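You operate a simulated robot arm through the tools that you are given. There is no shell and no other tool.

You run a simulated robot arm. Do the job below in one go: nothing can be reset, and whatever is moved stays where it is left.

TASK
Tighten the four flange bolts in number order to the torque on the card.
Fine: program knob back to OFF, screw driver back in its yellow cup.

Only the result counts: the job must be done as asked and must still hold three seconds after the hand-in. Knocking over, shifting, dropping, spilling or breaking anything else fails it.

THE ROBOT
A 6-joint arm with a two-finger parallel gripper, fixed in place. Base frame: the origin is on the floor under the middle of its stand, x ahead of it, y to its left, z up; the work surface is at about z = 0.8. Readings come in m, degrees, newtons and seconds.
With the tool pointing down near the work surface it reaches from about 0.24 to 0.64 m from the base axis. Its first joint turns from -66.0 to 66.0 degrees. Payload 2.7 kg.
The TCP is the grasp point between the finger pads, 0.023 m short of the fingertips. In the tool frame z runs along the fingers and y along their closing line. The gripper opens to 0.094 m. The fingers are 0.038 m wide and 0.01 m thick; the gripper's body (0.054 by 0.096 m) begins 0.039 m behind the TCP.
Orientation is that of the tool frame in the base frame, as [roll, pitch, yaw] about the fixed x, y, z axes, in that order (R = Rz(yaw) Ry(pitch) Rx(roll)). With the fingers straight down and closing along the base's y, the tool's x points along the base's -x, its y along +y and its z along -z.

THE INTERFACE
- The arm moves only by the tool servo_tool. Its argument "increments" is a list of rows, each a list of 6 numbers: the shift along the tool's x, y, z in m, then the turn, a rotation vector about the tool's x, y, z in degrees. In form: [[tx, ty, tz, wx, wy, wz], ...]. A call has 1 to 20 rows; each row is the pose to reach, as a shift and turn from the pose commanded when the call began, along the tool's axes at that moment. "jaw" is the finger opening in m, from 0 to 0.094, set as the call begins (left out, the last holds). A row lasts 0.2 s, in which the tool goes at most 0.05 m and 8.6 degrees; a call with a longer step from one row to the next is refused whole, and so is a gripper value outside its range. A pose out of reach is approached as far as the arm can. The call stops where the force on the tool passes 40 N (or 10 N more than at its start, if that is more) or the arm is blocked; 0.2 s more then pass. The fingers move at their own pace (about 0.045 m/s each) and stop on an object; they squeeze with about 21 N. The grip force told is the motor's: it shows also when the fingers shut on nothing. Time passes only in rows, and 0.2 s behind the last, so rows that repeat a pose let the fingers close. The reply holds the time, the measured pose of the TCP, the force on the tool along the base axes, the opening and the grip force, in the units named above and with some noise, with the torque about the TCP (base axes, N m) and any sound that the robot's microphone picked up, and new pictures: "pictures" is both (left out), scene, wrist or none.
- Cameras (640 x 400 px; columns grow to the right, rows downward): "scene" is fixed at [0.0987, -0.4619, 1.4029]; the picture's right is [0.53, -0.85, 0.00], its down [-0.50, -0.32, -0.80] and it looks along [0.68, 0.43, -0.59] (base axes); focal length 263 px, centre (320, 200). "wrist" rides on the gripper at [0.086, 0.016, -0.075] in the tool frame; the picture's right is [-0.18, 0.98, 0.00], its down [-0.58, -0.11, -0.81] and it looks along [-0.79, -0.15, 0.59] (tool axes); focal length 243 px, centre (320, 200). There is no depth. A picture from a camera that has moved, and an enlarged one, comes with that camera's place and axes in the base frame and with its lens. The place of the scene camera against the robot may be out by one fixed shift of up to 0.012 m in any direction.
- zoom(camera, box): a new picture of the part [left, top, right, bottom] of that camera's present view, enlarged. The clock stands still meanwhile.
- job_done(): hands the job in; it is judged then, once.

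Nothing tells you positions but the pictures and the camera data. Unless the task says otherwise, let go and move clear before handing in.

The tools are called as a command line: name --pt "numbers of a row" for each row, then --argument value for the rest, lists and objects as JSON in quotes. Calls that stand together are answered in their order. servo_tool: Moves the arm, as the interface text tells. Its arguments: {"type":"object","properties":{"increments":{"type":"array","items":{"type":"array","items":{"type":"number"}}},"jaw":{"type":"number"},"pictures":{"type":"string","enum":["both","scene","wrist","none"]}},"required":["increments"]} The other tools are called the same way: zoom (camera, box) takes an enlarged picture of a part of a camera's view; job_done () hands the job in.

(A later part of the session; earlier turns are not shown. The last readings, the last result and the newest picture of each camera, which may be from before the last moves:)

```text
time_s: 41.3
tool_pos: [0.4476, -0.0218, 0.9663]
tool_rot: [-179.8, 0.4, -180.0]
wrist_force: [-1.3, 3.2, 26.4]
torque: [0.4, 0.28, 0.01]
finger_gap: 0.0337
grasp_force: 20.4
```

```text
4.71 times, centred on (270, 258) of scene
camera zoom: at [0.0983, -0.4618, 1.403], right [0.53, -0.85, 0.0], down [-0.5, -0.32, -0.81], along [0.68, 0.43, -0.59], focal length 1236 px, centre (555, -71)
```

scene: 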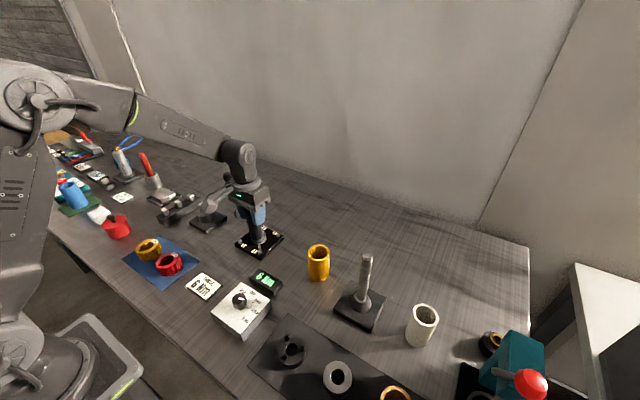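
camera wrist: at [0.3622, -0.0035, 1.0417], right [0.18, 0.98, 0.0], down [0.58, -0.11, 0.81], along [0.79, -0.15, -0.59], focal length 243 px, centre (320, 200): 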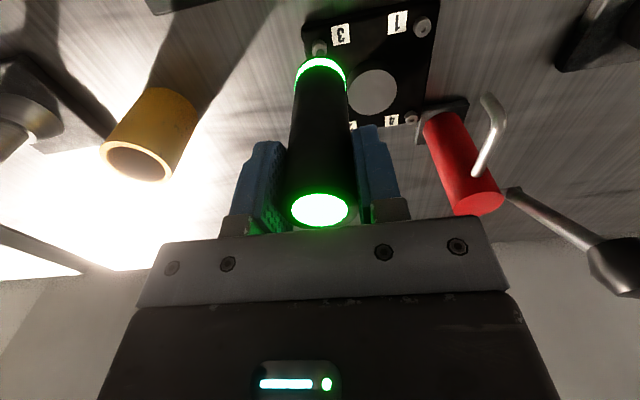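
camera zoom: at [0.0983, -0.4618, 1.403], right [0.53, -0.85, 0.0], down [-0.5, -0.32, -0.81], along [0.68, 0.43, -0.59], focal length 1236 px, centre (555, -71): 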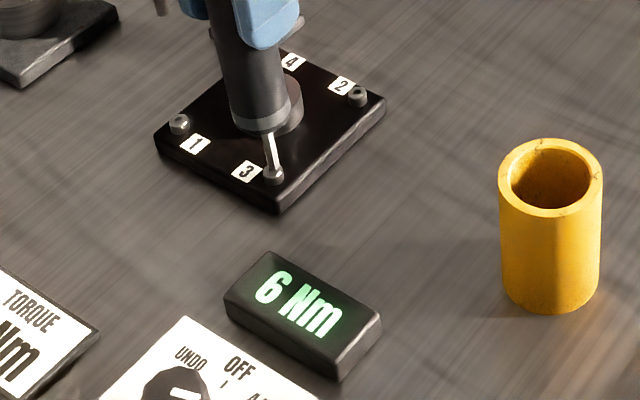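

Pressed at about 26 N with the display on 6 Nm, so it is running. I'll hold for about a second.

servo_tool --pt "0 0 0 0 0 0" --pt "0 0 0 0 0 0" --pt "0 0 0 0 0 0" --pt "0 0 0 0 0 0" --pictures "scene"

zoom --camera "scene" --box '[240, 215, 300, 300]'

```text
time_s: 42.3
tool_pos: [0.448, -0.021, 0.9662]
tool_rot: [-179.9, 0.5, -180.0]
wrist_force: [1.8, 2.0, 27.4]
torque: [0.39, -0.27, -0.01]
finger_gap: 0.0338
grasp_force: 20.7
```

scene: 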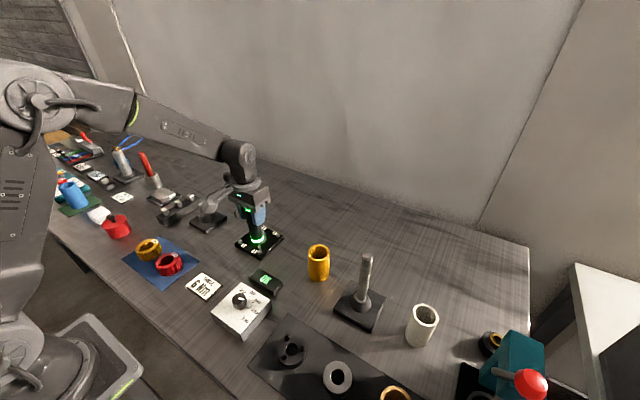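

```text
4.71 times, centred on (270, 258) of scene
camera zoom: at [0.0984, -0.4618, 1.403], right [0.53, -0.85, 0.0], down [-0.5, -0.32, -0.81], along [0.68, 0.43, -0.59], focal length 1236 px, centre (555, -71)
```

zoom: 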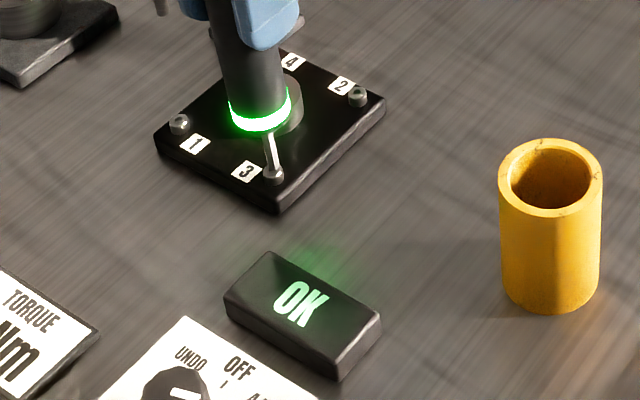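

Bolt 3 shows OK. I'll lift clear and study the pump's clearance around bolt 4 before going there.

servo_tool --pt "0 0 -0.005 0 0 0" --pt "0 0 -0.02 0 0 0" --pt "0 0 -0.045 0 0 0" --pt "0 -0.02 -0.06 0 0 0" --pt "0 -0.02 -0.06 0 0 0"

zoom --camera "wrist" --box '[380, 20, 500, 140]'

zoom --camera "wrist" --box '[400, 20, 640, 200]'

zoom --camera "scene" --box '[215, 165, 295, 265]'

```text
time_s: 43.5
tool_pos: [0.4465, -0.0399, 1.0249]
tool_rot: [-179.8, 0.1, -179.9]
wrist_force: [0.6, 0.2, -5.4]
torque: [-0.03, 0.01, 0.0]
finger_gap: 0.0337
grasp_force: 20.7
camera wrist: at [0.3606, -0.0237, 1.0991], right [0.18, 0.98, 0.0], down [0.58, -0.11, 0.81], along [0.79, -0.15, -0.59], focal length 243 px, centre (320, 200)
```

scene: 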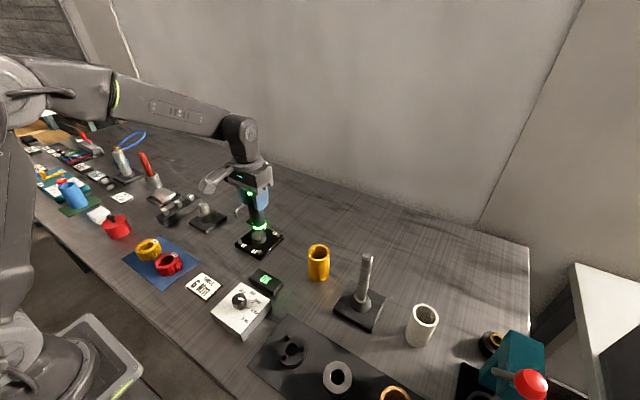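
wrist: 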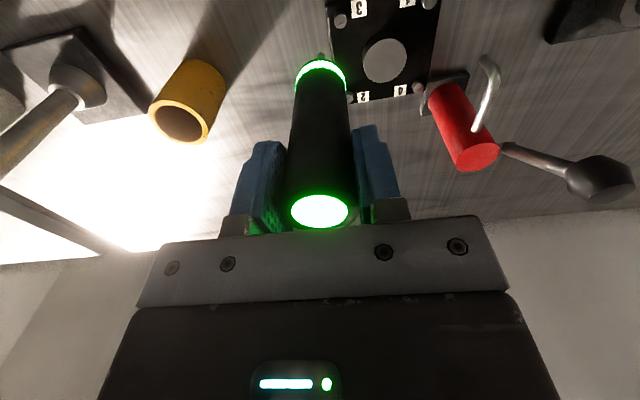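

```text
3.33 times, centred on (440, 80) of wrist
camera zoom: at [0.3606, -0.0237, 1.0991], right [0.18, 0.98, 0.0], down [0.58, -0.11, 0.81], along [0.79, -0.15, -0.59], focal length 809 px, centre (-80, 600)
```

zoom: 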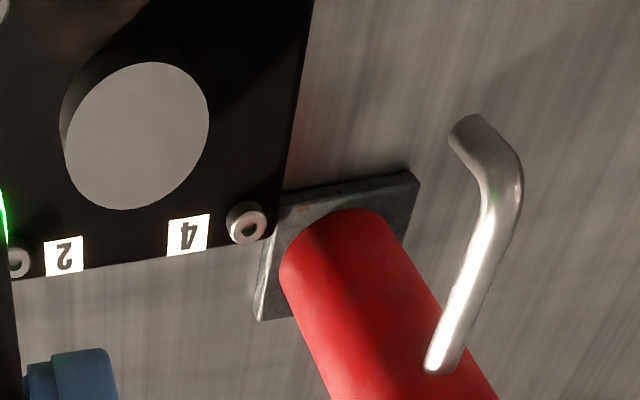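

```text
2.22 times, centred on (520, 110) of wrist
camera zoom: at [0.3606, -0.0237, 1.0991], right [0.18, 0.98, 0.0], down [0.58, -0.11, 0.81], along [0.79, -0.15, -0.59], focal length 539 px, centre (-124, 400)
```

zoom: 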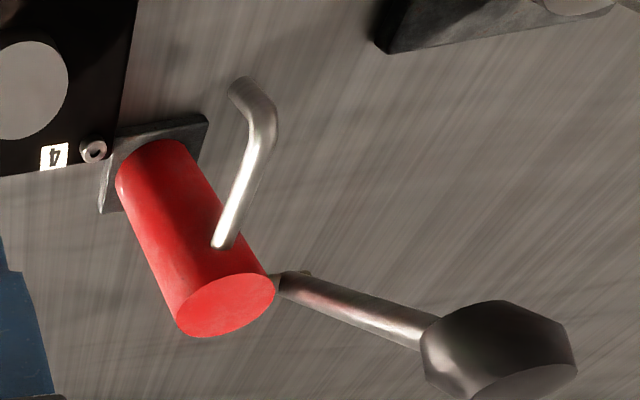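

```text
4.00 times, centred on (255, 215) of scene
camera zoom: at [0.0988, -0.4619, 1.4029], right [0.53, -0.85, 0.0], down [-0.5, -0.32, -0.8], along [0.68, 0.43, -0.59], focal length 1051 px, centre (580, 140)
```

zoom: 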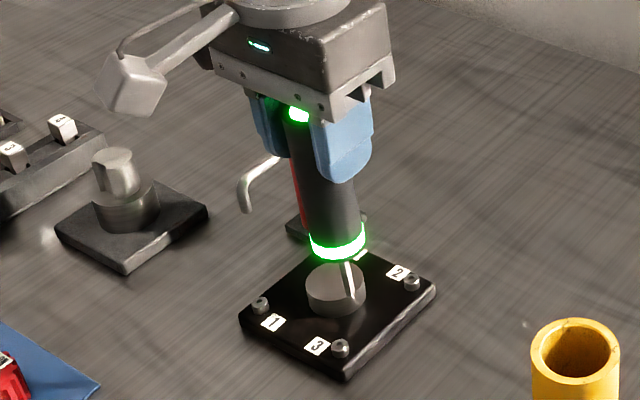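

The pump axis is about (0.556, 0.098), radius 0.02, top at z ≈ 0.92, so the driver handle should clear it by about 6 mm at bolt 4, and the fingers stay above it. I'll go up, move over bolt 4, and check before descending.

servo_tool --pt "0 0 -0.02 0 0 0" --pt "0 0 -0.03 0 0 0" --pt "-0.03 0.03 -0.03 0 0 0" --pt "-0.055 0.06 -0.03 0 0 0" --pt "-0.075 0.085 -0.03 0 0 0" --pt "-0.0812 0.1025 -0.03 0 0 0" --pt "-0.0812 0.1025 -0.03 0 0 0" --pt "-0.0812 0.1025 -0.02 0 0 0" --pt "-0.0812 0.1025 -0.02 0 0 0"

zoom --camera "wrist" --box '[270, 0, 390, 90]'

zoom --camera "scene" --box '[230, 170, 300, 250]'

```text
time_s: 45.5
tool_pos: [0.5287, 0.0631, 1.0454]
tool_rot: [-179.9, 0.2, -180.0]
wrist_force: [0.4, -0.4, -4.6]
torque: [-0.01, 0.0, 0.0]
finger_gap: 0.0338
grasp_force: 21.1
camera wrist: at [0.4435, 0.0802, 1.1179], right [0.18, 0.98, 0.0], down [0.58, -0.11, 0.81], along [0.79, -0.15, -0.59], focal length 243 px, centre (320, 200)
```

scene: 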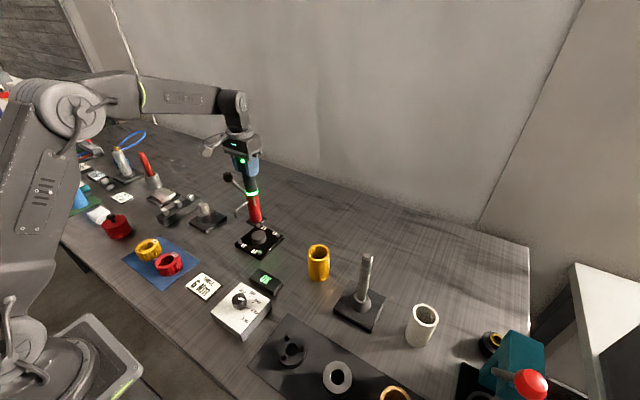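
wrist: 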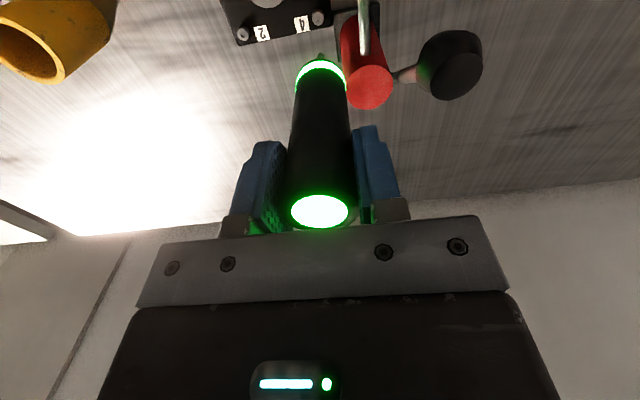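

```text
4.44 times, centred on (330, 45) of wrist
camera zoom: at [0.4435, 0.0802, 1.1179], right [0.18, 0.98, 0.0], down [0.58, -0.11, 0.81], along [0.79, -0.15, -0.59], focal length 1078 px, centre (276, 889)
```

zoom: 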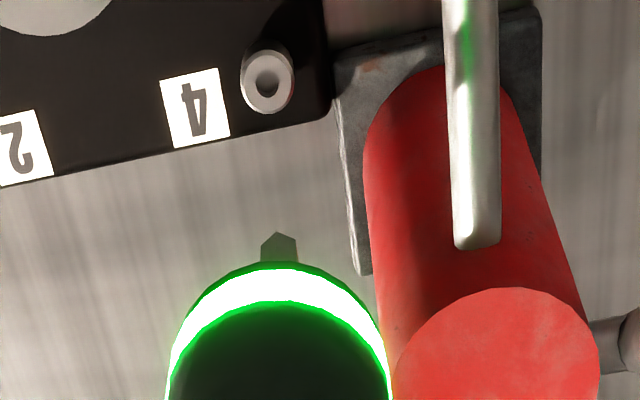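

```text
5.00 times, centred on (265, 210) of scene
camera zoom: at [0.0988, -0.4619, 1.4029], right [0.53, -0.85, 0.0], down [-0.5, -0.32, -0.8], along [0.68, 0.43, -0.59], focal length 1314 px, centre (595, 150)
```

zoom: 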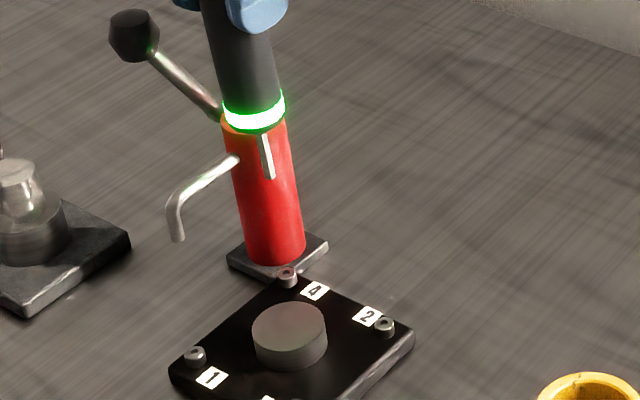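

Tip is about 2–3 mm off bolt 4 in +x and +y because of further pivoting in the grip. I'll correct and descend 4 cm, watching the pump clearance.

servo_tool --pt "0.0025 -0.0023 0.0 0 0 0" --pt "0.0025 -0.0023 0.01 0 0 0" --pt "0.0025 -0.0023 0.02 0 0 0" --pt "0.0025 -0.0023 0.03 0 0 0" --pt "0.0025 -0.0023 0.04 0 0 0" --pt "0.0025 -0.0023 0.04 0 0 0"

zoom --camera "wrist" --box '[270, 0, 390, 90]'

zoom --camera "scene" --box '[235, 190, 285, 240]'

```text
time_s: 46.9
tool_pos: [0.5265, 0.0587, 1.0054]
tool_rot: [-179.9, 0.2, -180.0]
wrist_force: [-0.2, -0.6, -3.8]
torque: [0.01, 0.01, -0.02]
finger_gap: 0.0337
grasp_force: 20.8
camera wrist: at [0.4406, 0.0766, 1.0789], right [0.18, 0.98, 0.0], down [0.58, -0.11, 0.81], along [0.79, -0.15, -0.59], focal length 243 px, centre (320, 200)
```

scene: 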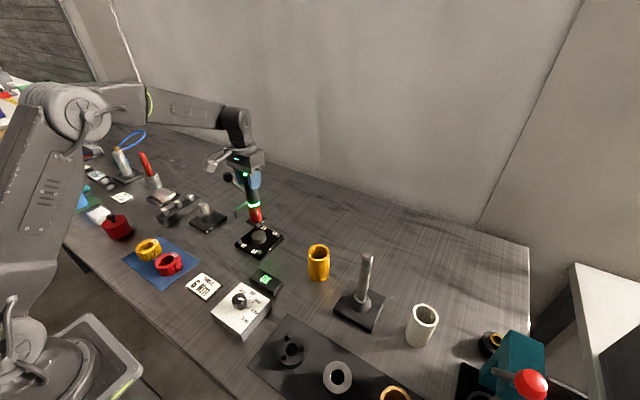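
wrist: 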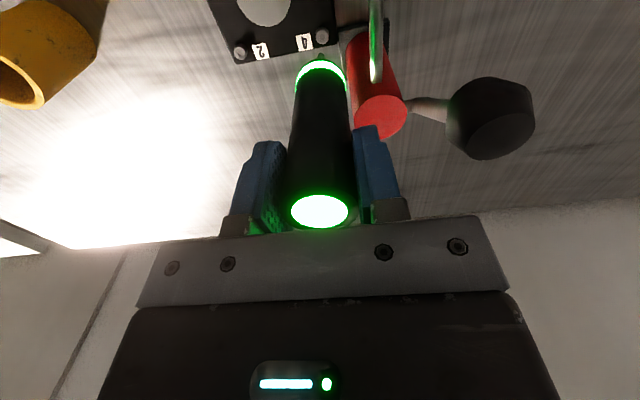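

```text
4.44 times, centred on (330, 45) of wrist
camera zoom: at [0.4406, 0.0766, 1.0789], right [0.18, 0.98, 0.0], down [0.58, -0.11, 0.81], along [0.79, -0.15, -0.59], focal length 1078 px, centre (276, 889)
```

zoom: 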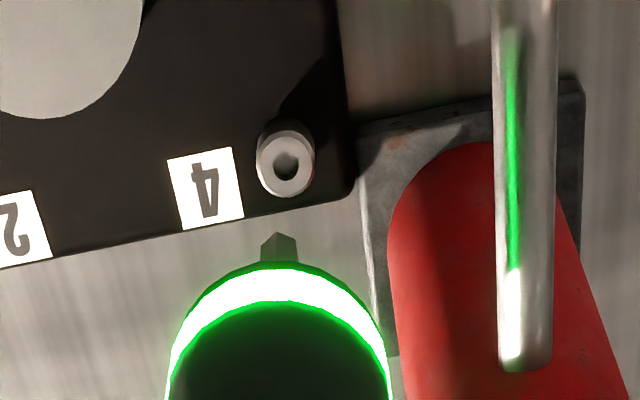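

```text
8.00 times, centred on (260, 215) of scene
camera zoom: at [0.0988, -0.4619, 1.4029], right [0.53, -0.85, 0.0], down [-0.5, -0.32, -0.8], along [0.68, 0.43, -0.59], focal length 2102 px, centre (800, 80)
```

zoom: 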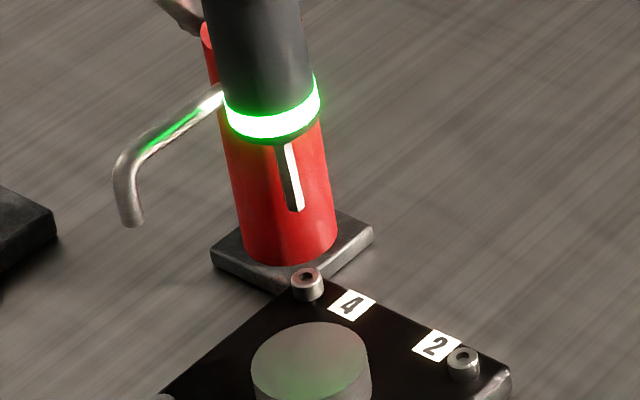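

Now the bit looks about 2 mm short in x and 1 mm short in y. The pump clearance looks fine. I'll correct and descend another 2 cm.

servo_tool --pt "-0.0018 0.001 0.0 0 0 0" --pt "-0.0018 0.001 0.008 0 0 0" --pt "-0.0018 0.001 0.016 0 0 0" --pt "-0.0018 0.001 0.022 0 0 0" --pt "-0.0018 0.001 0.022 0 0 0"

zoom --camera "wrist" --box '[280, 10, 360, 80]'

zoom --camera "scene" --box '[240, 205, 280, 235]'

zoom --camera "wrist" --box '[300, 0, 460, 140]'

```text
time_s: 48.1
tool_pos: [0.5281, 0.0612, 0.9829]
tool_rot: [180.0, 0.3, -179.9]
wrist_force: [-0.6, 0.1, -3.9]
torque: [0.01, 0.0, -0.03]
finger_gap: 0.0337
grasp_force: 21.0
camera wrist: at [0.4423, 0.0777, 1.0563], right [0.18, 0.98, 0.0], down [0.58, -0.11, 0.81], along [0.79, -0.15, -0.59], focal length 243 px, centre (320, 200)
```

scene: 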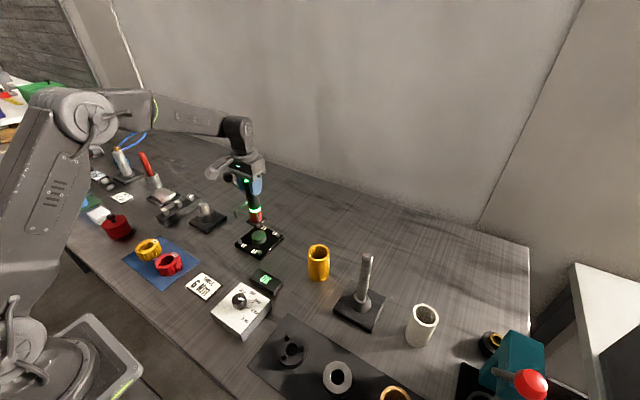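
wrist: 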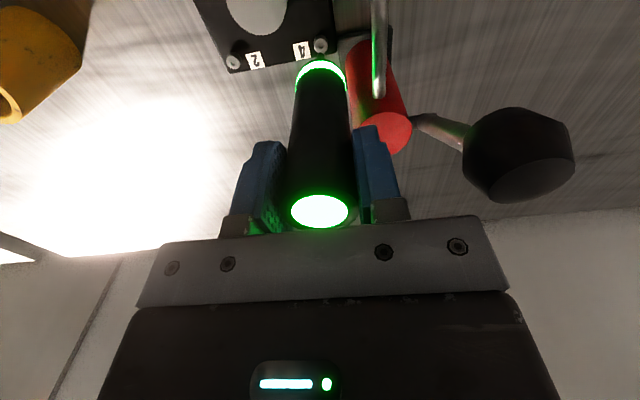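

```text
5.71 times, centred on (320, 45) of wrist
camera zoom: at [0.4423, 0.0777, 1.0563], right [0.18, 0.98, 0.0], down [0.58, -0.11, 0.81], along [0.79, -0.15, -0.59], focal length 1386 px, centre (320, 1086)
```

zoom: 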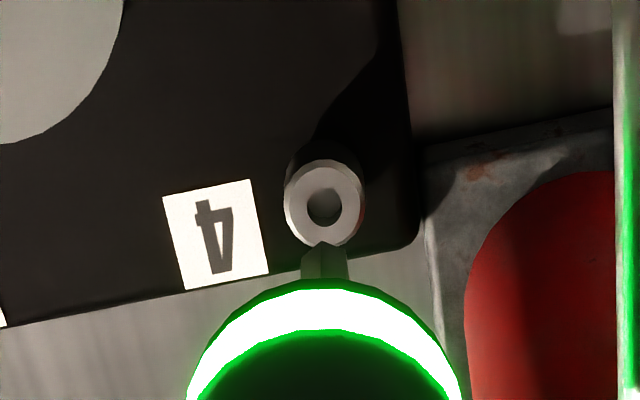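

```text
13.33 times, centred on (260, 220) of scene
camera zoom: at [0.0988, -0.4619, 1.4029], right [0.53, -0.85, 0.0], down [-0.5, -0.32, -0.8], along [0.68, 0.43, -0.59], focal length 3503 px, centre (1120, -67)
```

zoom: 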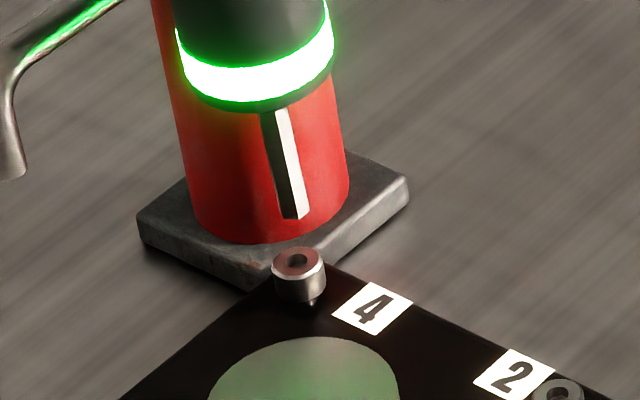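

```text
2.86 times, centred on (380, 70) of wrist
camera zoom: at [0.4423, 0.0777, 1.0563], right [0.18, 0.98, 0.0], down [0.58, -0.11, 0.81], along [0.79, -0.15, -0.59], focal length 693 px, centre (149, 571)
```

zoom: 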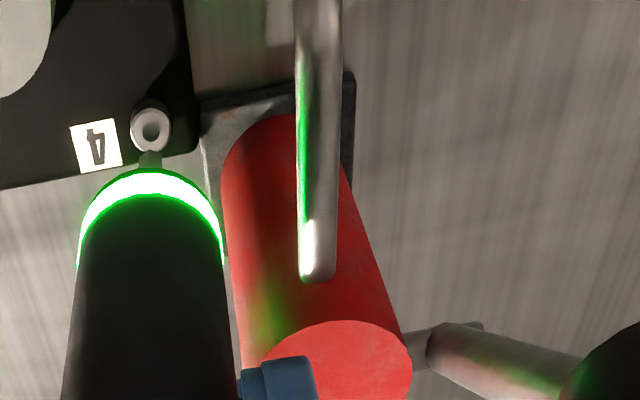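

Bolt 4's head sits proud on its shank. I need roughly -1.3 mm in x and +0.4 mm in y. I'll apply that and lower 12 mm.

servo_tool --pt "0.0013 0.0004 0.0 0 0 0" --pt "0.0013 0.0004 0.005 0 0 0" --pt "0.0013 0.0004 0.01 0 0 0" --pt "0.0013 0.0004 0.0125 0 0 0" --pt "0.0013 0.0004 0.0125 0 0 0"

zoom --camera "wrist" --box '[280, 10, 360, 80]'

zoom --camera "scene" --box '[240, 205, 280, 235]'

```text
time_s: 49.3
tool_pos: [0.5281, 0.0617, 0.9701]
tool_rot: [-179.9, 0.3, 180.0]
wrist_force: [-0.1, -0.4, -3.2]
torque: [0.01, 0.01, 0.02]
finger_gap: 0.0335
grasp_force: 20.9
camera wrist: at [0.4412, 0.079, 1.0438], right [0.18, 0.98, 0.0], down [0.58, -0.11, 0.81], along [0.79, -0.15, -0.59], focal length 243 px, centre (320, 200)
```

scene: 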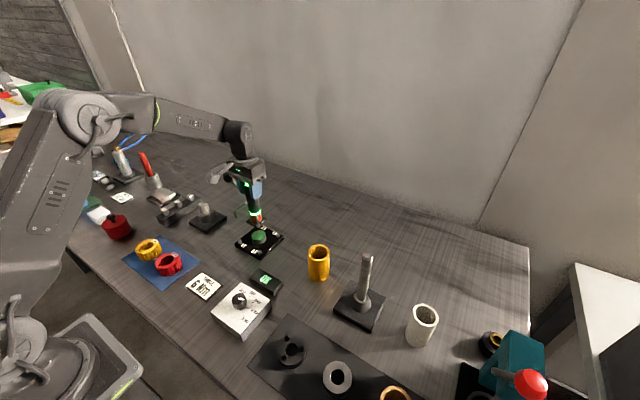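
wrist: 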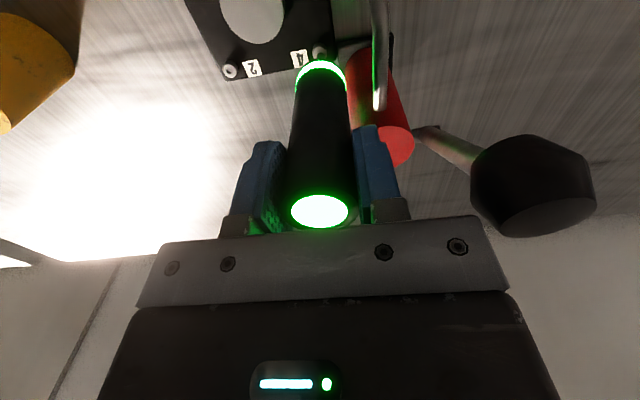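

```text
5.71 times, centred on (320, 45) of wrist
camera zoom: at [0.4412, 0.079, 1.0438], right [0.18, 0.98, 0.0], down [0.58, -0.11, 0.81], along [0.79, -0.15, -0.59], focal length 1386 px, centre (320, 1086)
```

zoom: 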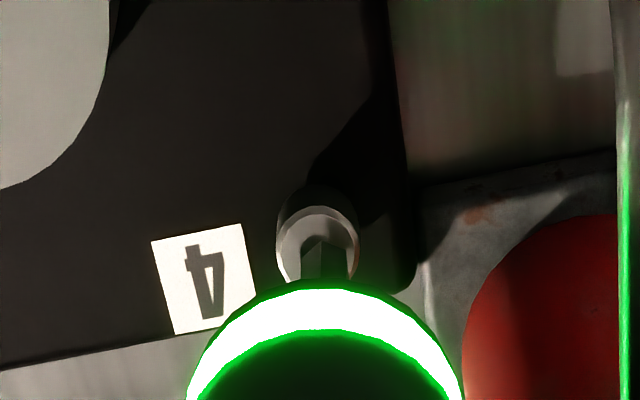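

```text
13.33 times, centred on (260, 220) of scene
camera zoom: at [0.0988, -0.4619, 1.4029], right [0.53, -0.85, 0.0], down [-0.5, -0.32, -0.8], along [0.68, 0.43, -0.59], focal length 3503 px, centre (1120, -67)
```

zoom: 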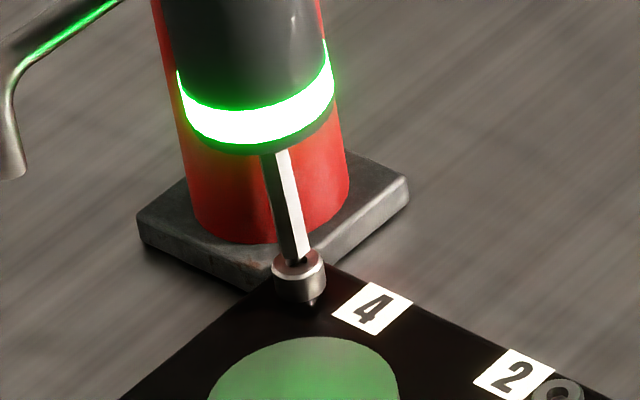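

The bit is entering the recess, about 0.9 mm too far in +y. I'll make a small correction and lower to contact.

servo_tool --pt "-0.0004 -0.0009 0.0 0 0 0" --pt "-0.0004 -0.0009 0.001 0 0 0" --pt "-0.0004 -0.0009 0.002 0 0 0" --pt "-0.0004 -0.0009 0.003 0 0 0"

zoom --camera "wrist" --box '[280, 10, 360, 80]'

zoom --camera "scene" --box '[240, 205, 280, 235]'

```text
time_s: 50.3
tool_pos: [0.5271, 0.0602, 0.9671]
tool_rot: [-179.9, 0.2, 179.9]
wrist_force: [-0.3, 0.8, -4.5]
torque: [-0.01, 0.02, 0.0]
finger_gap: 0.0338
grasp_force: 21.2
camera wrist: at [0.4408, 0.077, 1.041], right [0.18, 0.98, 0.0], down [0.58, -0.11, 0.81], along [0.79, -0.15, -0.59], focal length 243 px, centre (320, 200)
```

scene: 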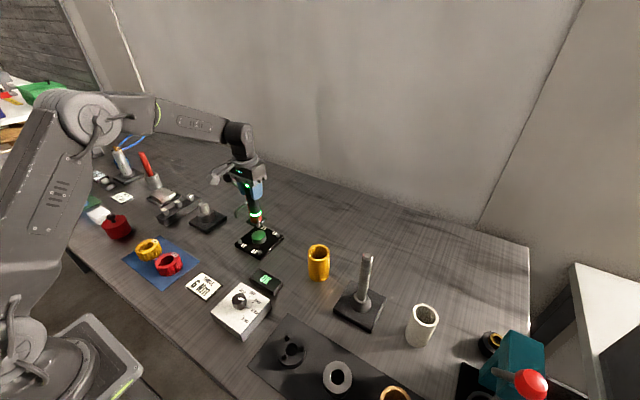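
wrist: 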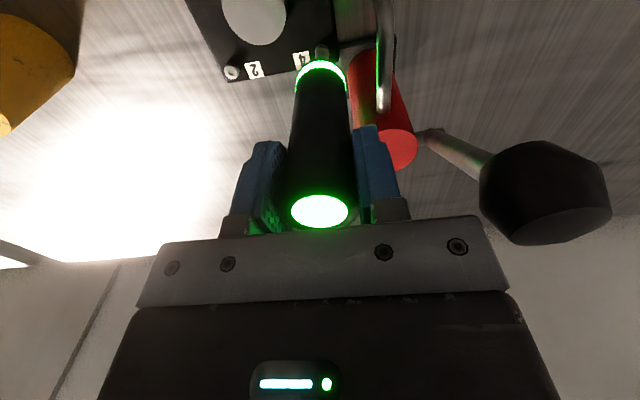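

```text
5.71 times, centred on (320, 45) of wrist
camera zoom: at [0.4408, 0.077, 1.041], right [0.18, 0.98, 0.0], down [0.58, -0.11, 0.81], along [0.79, -0.15, -0.59], focal length 1386 px, centre (320, 1086)
```

zoom: 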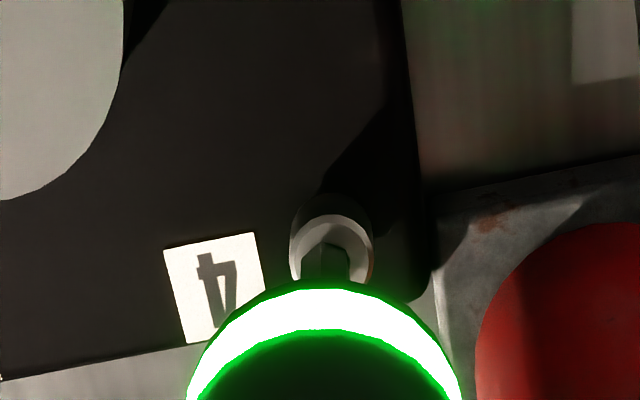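

```text
13.33 times, centred on (260, 220) of scene
camera zoom: at [0.0988, -0.4619, 1.4029], right [0.53, -0.85, 0.0], down [-0.5, -0.32, -0.8], along [0.68, 0.43, -0.59], focal length 3503 px, centre (1120, -67)
```

zoom: 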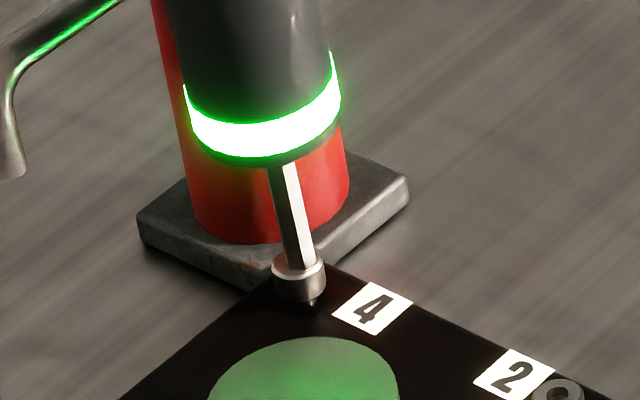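

servo_tool --pt "0 0.0007 0.0 0 0 0" --pt "0 0.0007 0.001 0 0 0" --pt "0 0.0007 0.002 0 0 0" --pt "0 0.0007 0.003 0 0 0"

zoom --camera "wrist" --box '[280, 10, 360, 80]'

zoom --camera "scene" --box '[230, 205, 300, 300]'

```text
time_s: 51.3
tool_pos: [0.529, 0.0608, 0.9658]
tool_rot: [-179.9, 0.3, -180.0]
wrist_force: [-4.0, 0.4, 12.4]
torque: [0.13, 0.59, 0.03]
finger_gap: 0.0336
grasp_force: 21.1
camera wrist: at [0.4415, 0.0776, 1.0395], right [0.18, 0.98, 0.0], down [0.58, -0.11, 0.81], along [0.8, -0.15, -0.59], focal length 243 px, centre (320, 200)
```

scene: 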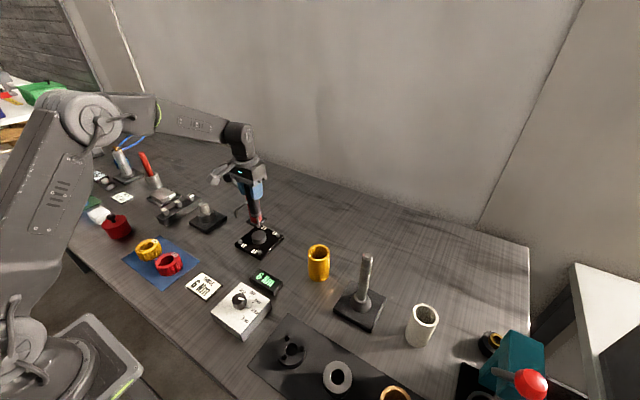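
wrist: 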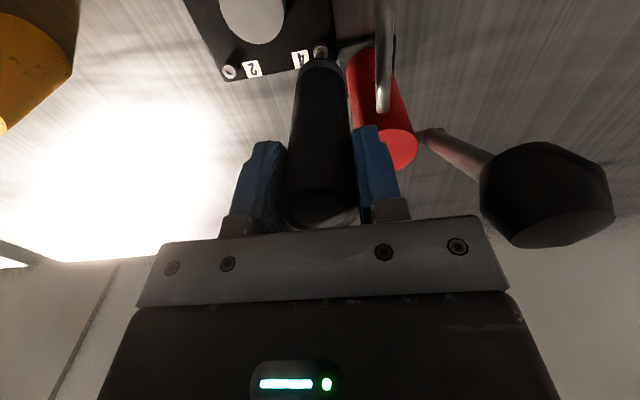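

```text
5.71 times, centred on (320, 45) of wrist
camera zoom: at [0.4415, 0.0776, 1.0395], right [0.18, 0.98, 0.0], down [0.58, -0.11, 0.81], along [0.8, -0.15, -0.59], focal length 1386 px, centre (320, 1086)
```

zoom: 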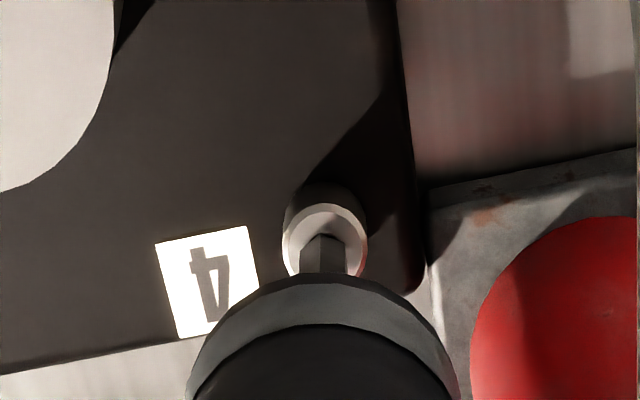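

```text
4.21 times, centred on (265, 252) of scene
camera zoom: at [0.0984, -0.4619, 1.4029], right [0.53, -0.85, 0.0], down [-0.5, -0.32, -0.81], along [0.68, 0.43, -0.59], focal length 1106 px, centre (552, -21)
```

zoom: 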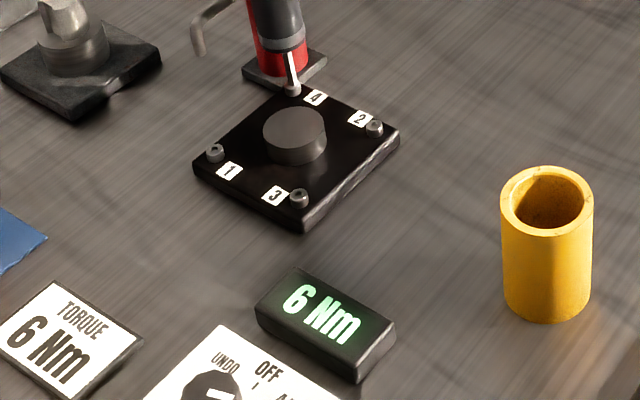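

Contact is made on bolt 4 and the display is on 6 Nm. I'll press 1 mm more, ease the side load and hold.

servo_tool --pt "0.0004 0 0.0005 0 0 0" --pt "0.0004 0 0.001 0 0 0" --pt "0.0004 0 0.001 0 0 0" --pt "0.0004 0 0.001 0 0 0" --pt "0.0004 0 0.001 0 0 0" --pt "0.0004 0 0.001 0 0 0" --pictures "scene"

zoom --camera "scene" --box '[230, 205, 300, 300]'

```text
time_s: 52.7
tool_pos: [0.5273, 0.0613, 0.9655]
tool_rot: [180.0, 0.6, -180.0]
wrist_force: [1.4, 0.1, 24.7]
torque: [-0.15, -0.22, 0.02]
finger_gap: 0.0337
grasp_force: 21.6
```

scene: 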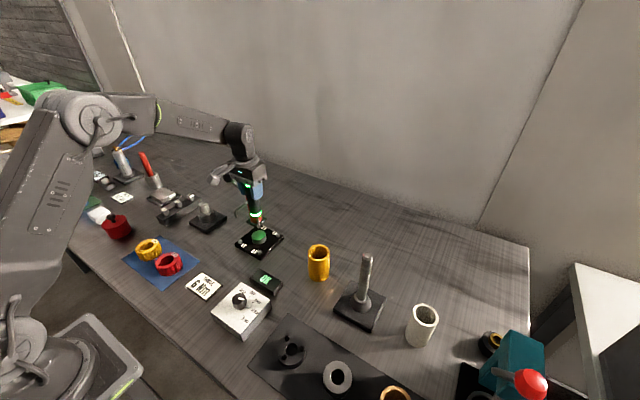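

```text
4.21 times, centred on (265, 252) of scene
camera zoom: at [0.0983, -0.462, 1.4029], right [0.53, -0.85, 0.0], down [-0.5, -0.32, -0.81], along [0.68, 0.43, -0.59], focal length 1106 px, centre (552, -21)
```

zoom: 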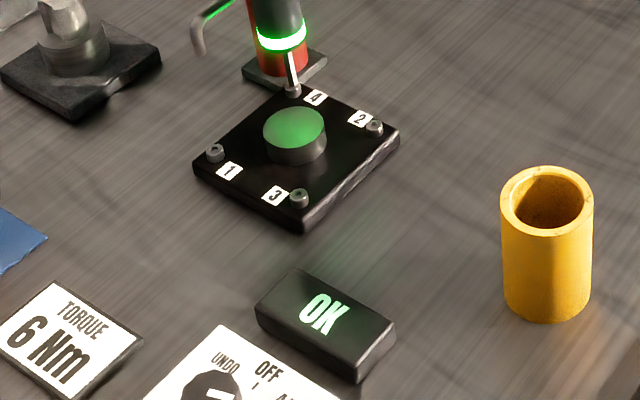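

All four bolts are done in order, each with an OK. Now I'll lift straight up, away from the pump, and carry the driver back toward the yellow cup.

servo_tool --pt "0 0 -0.004 0 0 0" --pt "0 0 -0.015 0 0 0" --pt "0 0 -0.035 0 0 0" --pt "0 0 -0.065 0 0 0" --pt "0 0 -0.1 0 0 0" --pt "0 0 -0.14 0 0 0" --pt "0 0 -0.15 0 0 0" --pictures "none"

servo_tool --pt "0.005 -0.03 0 0 0 0" --pt "0.012 -0.07 0 0 0 0" --pt "0.018 -0.11 0 0 0 0" --pt "0.024 -0.15 0 0 0 0" --pt "0.03 -0.19 0 0 0 0" --pt "0.034 -0.23 0 0 0 0" --pt "0.037 -0.255 0 0 0 0" --pt "0.037 -0.261 0 0 0 0" --pt "0.037 -0.261 0 0 0 0"

zoom --camera "wrist" --box '[240, 0, 400, 100]'

zoom --camera "scene" --box '[270, 170, 370, 290]'

```text
time_s: 54.3
tool_pos: [0.5252, 0.0601, 1.1148]
tool_rot: [-179.9, 0.1, -180.0]
wrist_force: [-0.7, -0.6, -4.5]
torque: [0.0, 0.04, -0.01]
finger_gap: 0.0335
grasp_force: 20.6
```

```text
time_s: 56.3
tool_pos: [0.4888, -0.199, 1.1139]
tool_rot: [-180.0, 0.2, 179.9]
wrist_force: [-0.3, -0.2, -4.3]
torque: [0.0, 0.06, -0.01]
finger_gap: 0.0337
grasp_force: 20.8
camera wrist: at [0.4037, -0.1828, 1.1878], right [0.18, 0.98, 0.0], down [0.58, -0.11, 0.81], along [0.79, -0.15, -0.59], focal length 243 px, centre (320, 200)
```

scene: 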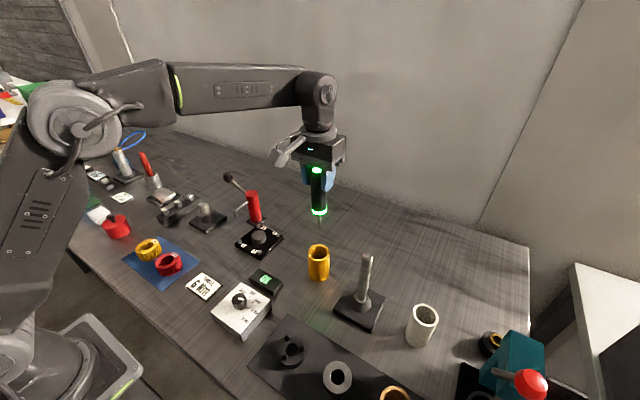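
wrist: 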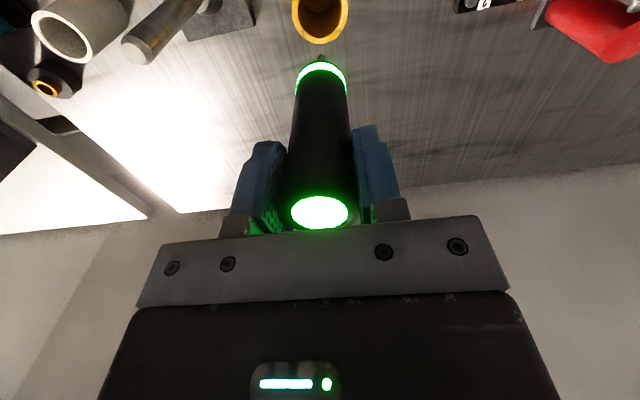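

```text
4.00 times, centred on (320, 50) of wrist
camera zoom: at [0.4037, -0.1828, 1.1878], right [0.18, 0.98, 0.0], down [0.58, -0.11, 0.81], along [0.79, -0.15, -0.59], focal length 970 px, centre (320, 800)
```

zoom: 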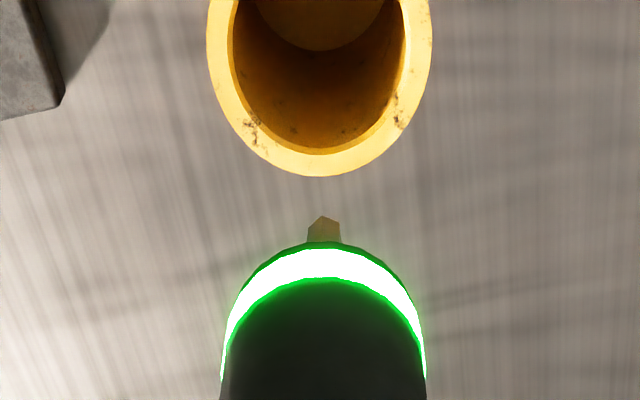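

```text
3.33 times, centred on (320, 230) of scene
camera zoom: at [0.0988, -0.462, 1.4029], right [0.53, -0.85, 0.0], down [-0.5, -0.32, -0.8], along [0.68, 0.43, -0.59], focal length 876 px, centre (320, 100)
```

zoom: 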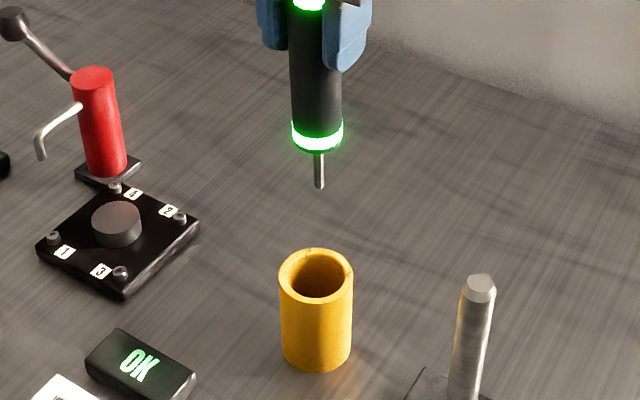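

The driver leans about 1.8° in the grip, tip toward +x. I'll tilt the tool to make it vertical, centre it over the cup at about (0.492, -0.1995), and lower it to just above the rim.

servo_tool --pt "-0.003 -0.0005 0.0 0 1.75 0" --pt "-0.003 -0.0005 0.025 0 1.75 0" --pt "-0.003 -0.0005 0.05 0 1.75 0" --pt "-0.003 -0.0005 0.07 0 1.75 0" --pt "-0.003 -0.0005 0.078 0 1.75 0" --pt "-0.003 -0.0005 0.078 0 1.75 0"

zoom --camera "wrist" --box '[240, 0, 400, 100]'

zoom --camera "scene" --box '[280, 190, 360, 290]'

```text
time_s: 57.7
tool_pos: [0.4926, -0.1995, 1.0347]
tool_rot: [-179.9, -1.6, 180.0]
wrist_force: [0.1, 0.4, -5.5]
torque: [0.01, -0.02, -0.02]
finger_gap: 0.0337
grasp_force: 21.5
camera wrist: at [0.4088, -0.1829, 1.1113], right [0.18, 0.98, -0.01], down [0.6, -0.11, 0.79], along [0.78, -0.15, -0.61], focal length 243 px, centre (320, 200)
```

scene: 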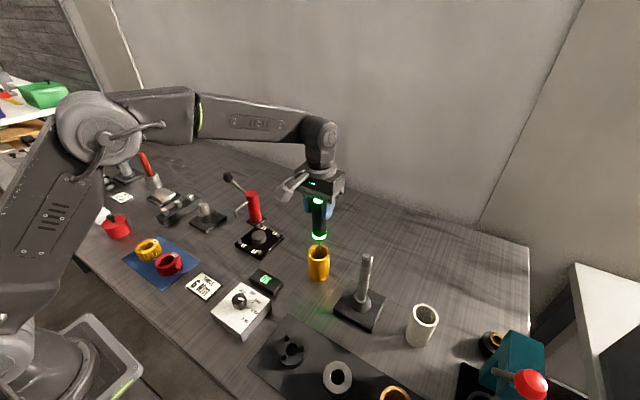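
wrist: 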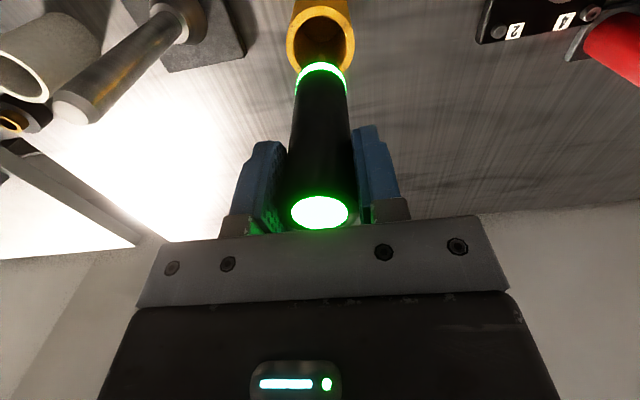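

```text
4.00 times, centred on (320, 50) of wrist
camera zoom: at [0.4088, -0.1829, 1.1113], right [0.18, 0.98, -0.01], down [0.6, -0.11, 0.79], along [0.78, -0.15, -0.61], focal length 970 px, centre (320, 800)
```

zoom: 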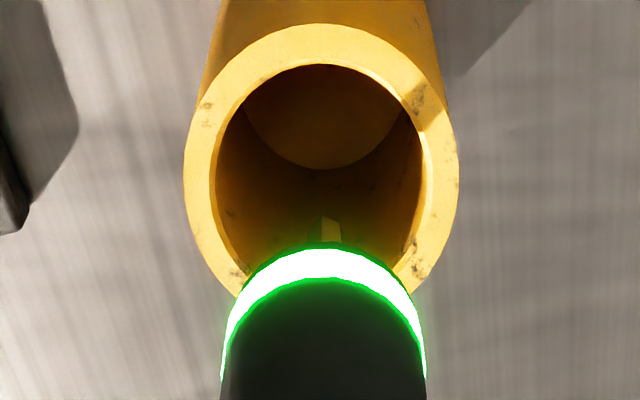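

```text
4.00 times, centred on (320, 240) of scene
camera zoom: at [0.0988, -0.4619, 1.4029], right [0.53, -0.85, 0.0], down [-0.5, -0.32, -0.8], along [0.68, 0.43, -0.59], focal length 1051 px, centre (320, 40)
```

zoom: 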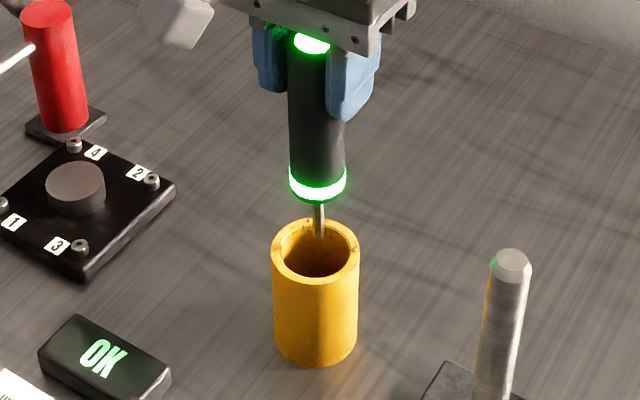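

The bit is over the cup opening, and the driver is vertical and centred within the roughly 6 mm clearance. I'll lower it straight down, compensating for the small tool tilt, and watch the force.

servo_tool --pt "-0.0005 0 0.015 0 0 0" --pt "-0.0009 0 0.03 0 0 0" --pt "-0.0014 0 0.045 0 0 0" --pt "-0.0018 0 0.06 0 0 0" --pt "-0.0018 0 0.06 0 0 0"

zoom --camera "wrist" --box '[240, 0, 400, 150]'

zoom --camera "scene" --box '[280, 190, 360, 290]'

```text
time_s: 58.9
tool_pos: [0.4938, -0.1981, 0.9755]
tool_rot: [-179.9, -1.6, -180.0]
wrist_force: [0.0, 1.0, -4.5]
torque: [-0.03, 0.04, -0.01]
finger_gap: 0.0336
grasp_force: 21.0
camera wrist: at [0.4101, -0.1828, 1.0523], right [0.18, 0.98, -0.01], down [0.6, -0.11, 0.79], along [0.78, -0.15, -0.61], focal length 243 px, centre (320, 200)
```

scene: 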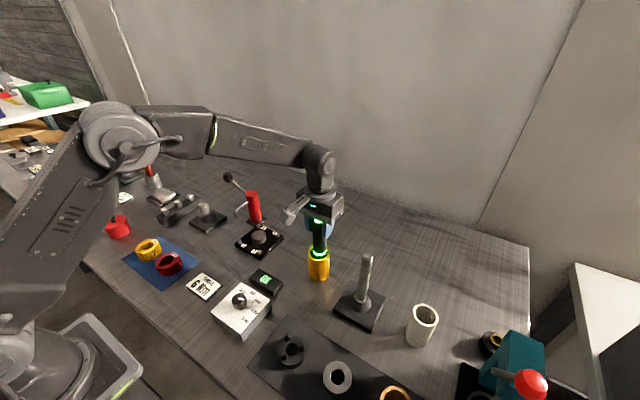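
wrist: 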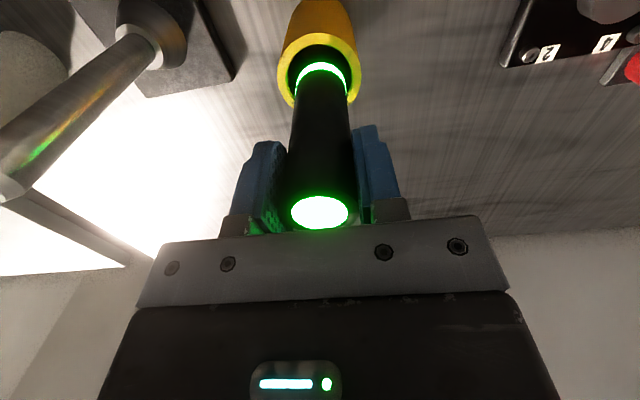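

```text
2.67 times, centred on (320, 75) of wrist
camera zoom: at [0.4101, -0.1828, 1.0523], right [0.18, 0.98, -0.01], down [0.6, -0.11, 0.79], along [0.78, -0.15, -0.61], focal length 647 px, centre (320, 533)
```

zoom: 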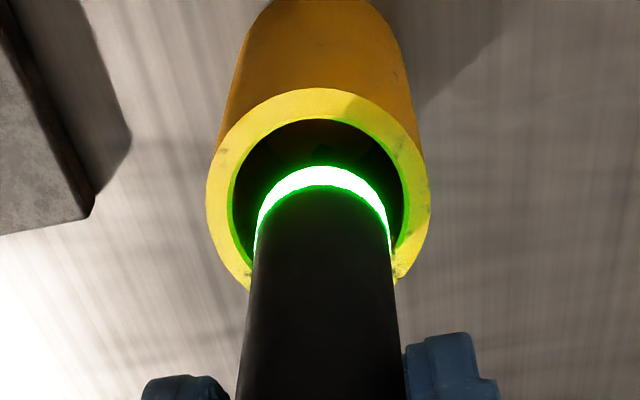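

```text
4.00 times, centred on (320, 240) of scene
camera zoom: at [0.0988, -0.4619, 1.4029], right [0.53, -0.85, 0.0], down [-0.5, -0.32, -0.8], along [0.68, 0.43, -0.59], focal length 1051 px, centre (320, 40)
```

zoom: 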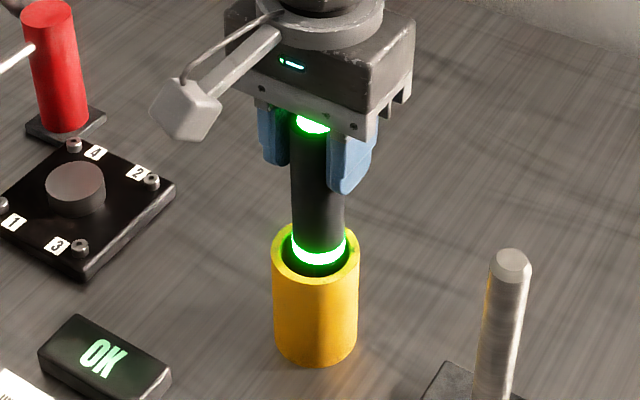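

zoom --camera "scene" --box '[300, 235, 340, 265]'

zoom --camera "wrist" --box '[280, 20, 360, 80]'

```text
13.33 times, centred on (320, 250) of scene
camera zoom: at [0.0988, -0.4619, 1.4029], right [0.53, -0.85, 0.0], down [-0.5, -0.32, -0.8], along [0.68, 0.43, -0.59], focal length 3503 px, centre (320, -467)
```

zoom: 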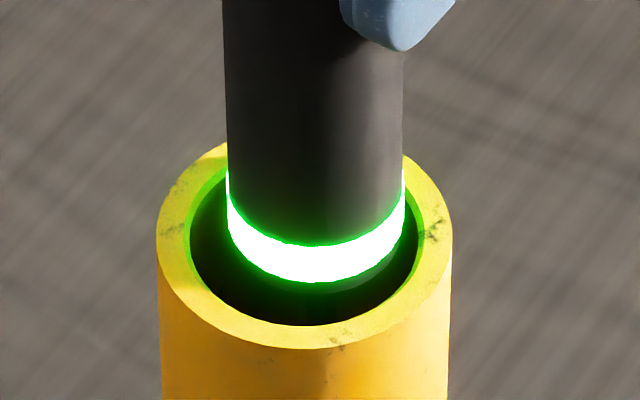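

```text
6.67 times, centred on (320, 50) of wrist
camera zoom: at [0.4101, -0.1828, 1.0523], right [0.18, 0.98, -0.01], down [0.6, -0.11, 0.79], along [0.78, -0.15, -0.61], focal length 1618 px, centre (320, 1200)
```

zoom: 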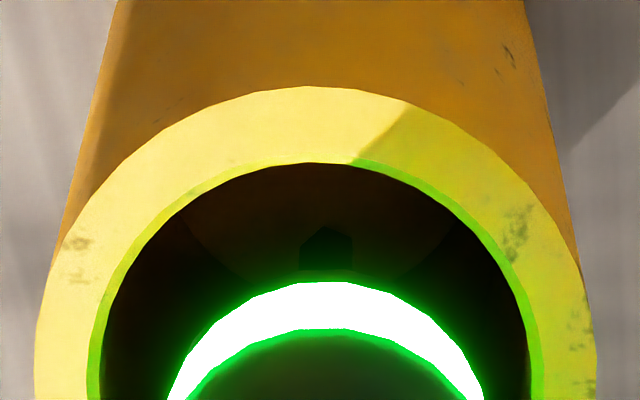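

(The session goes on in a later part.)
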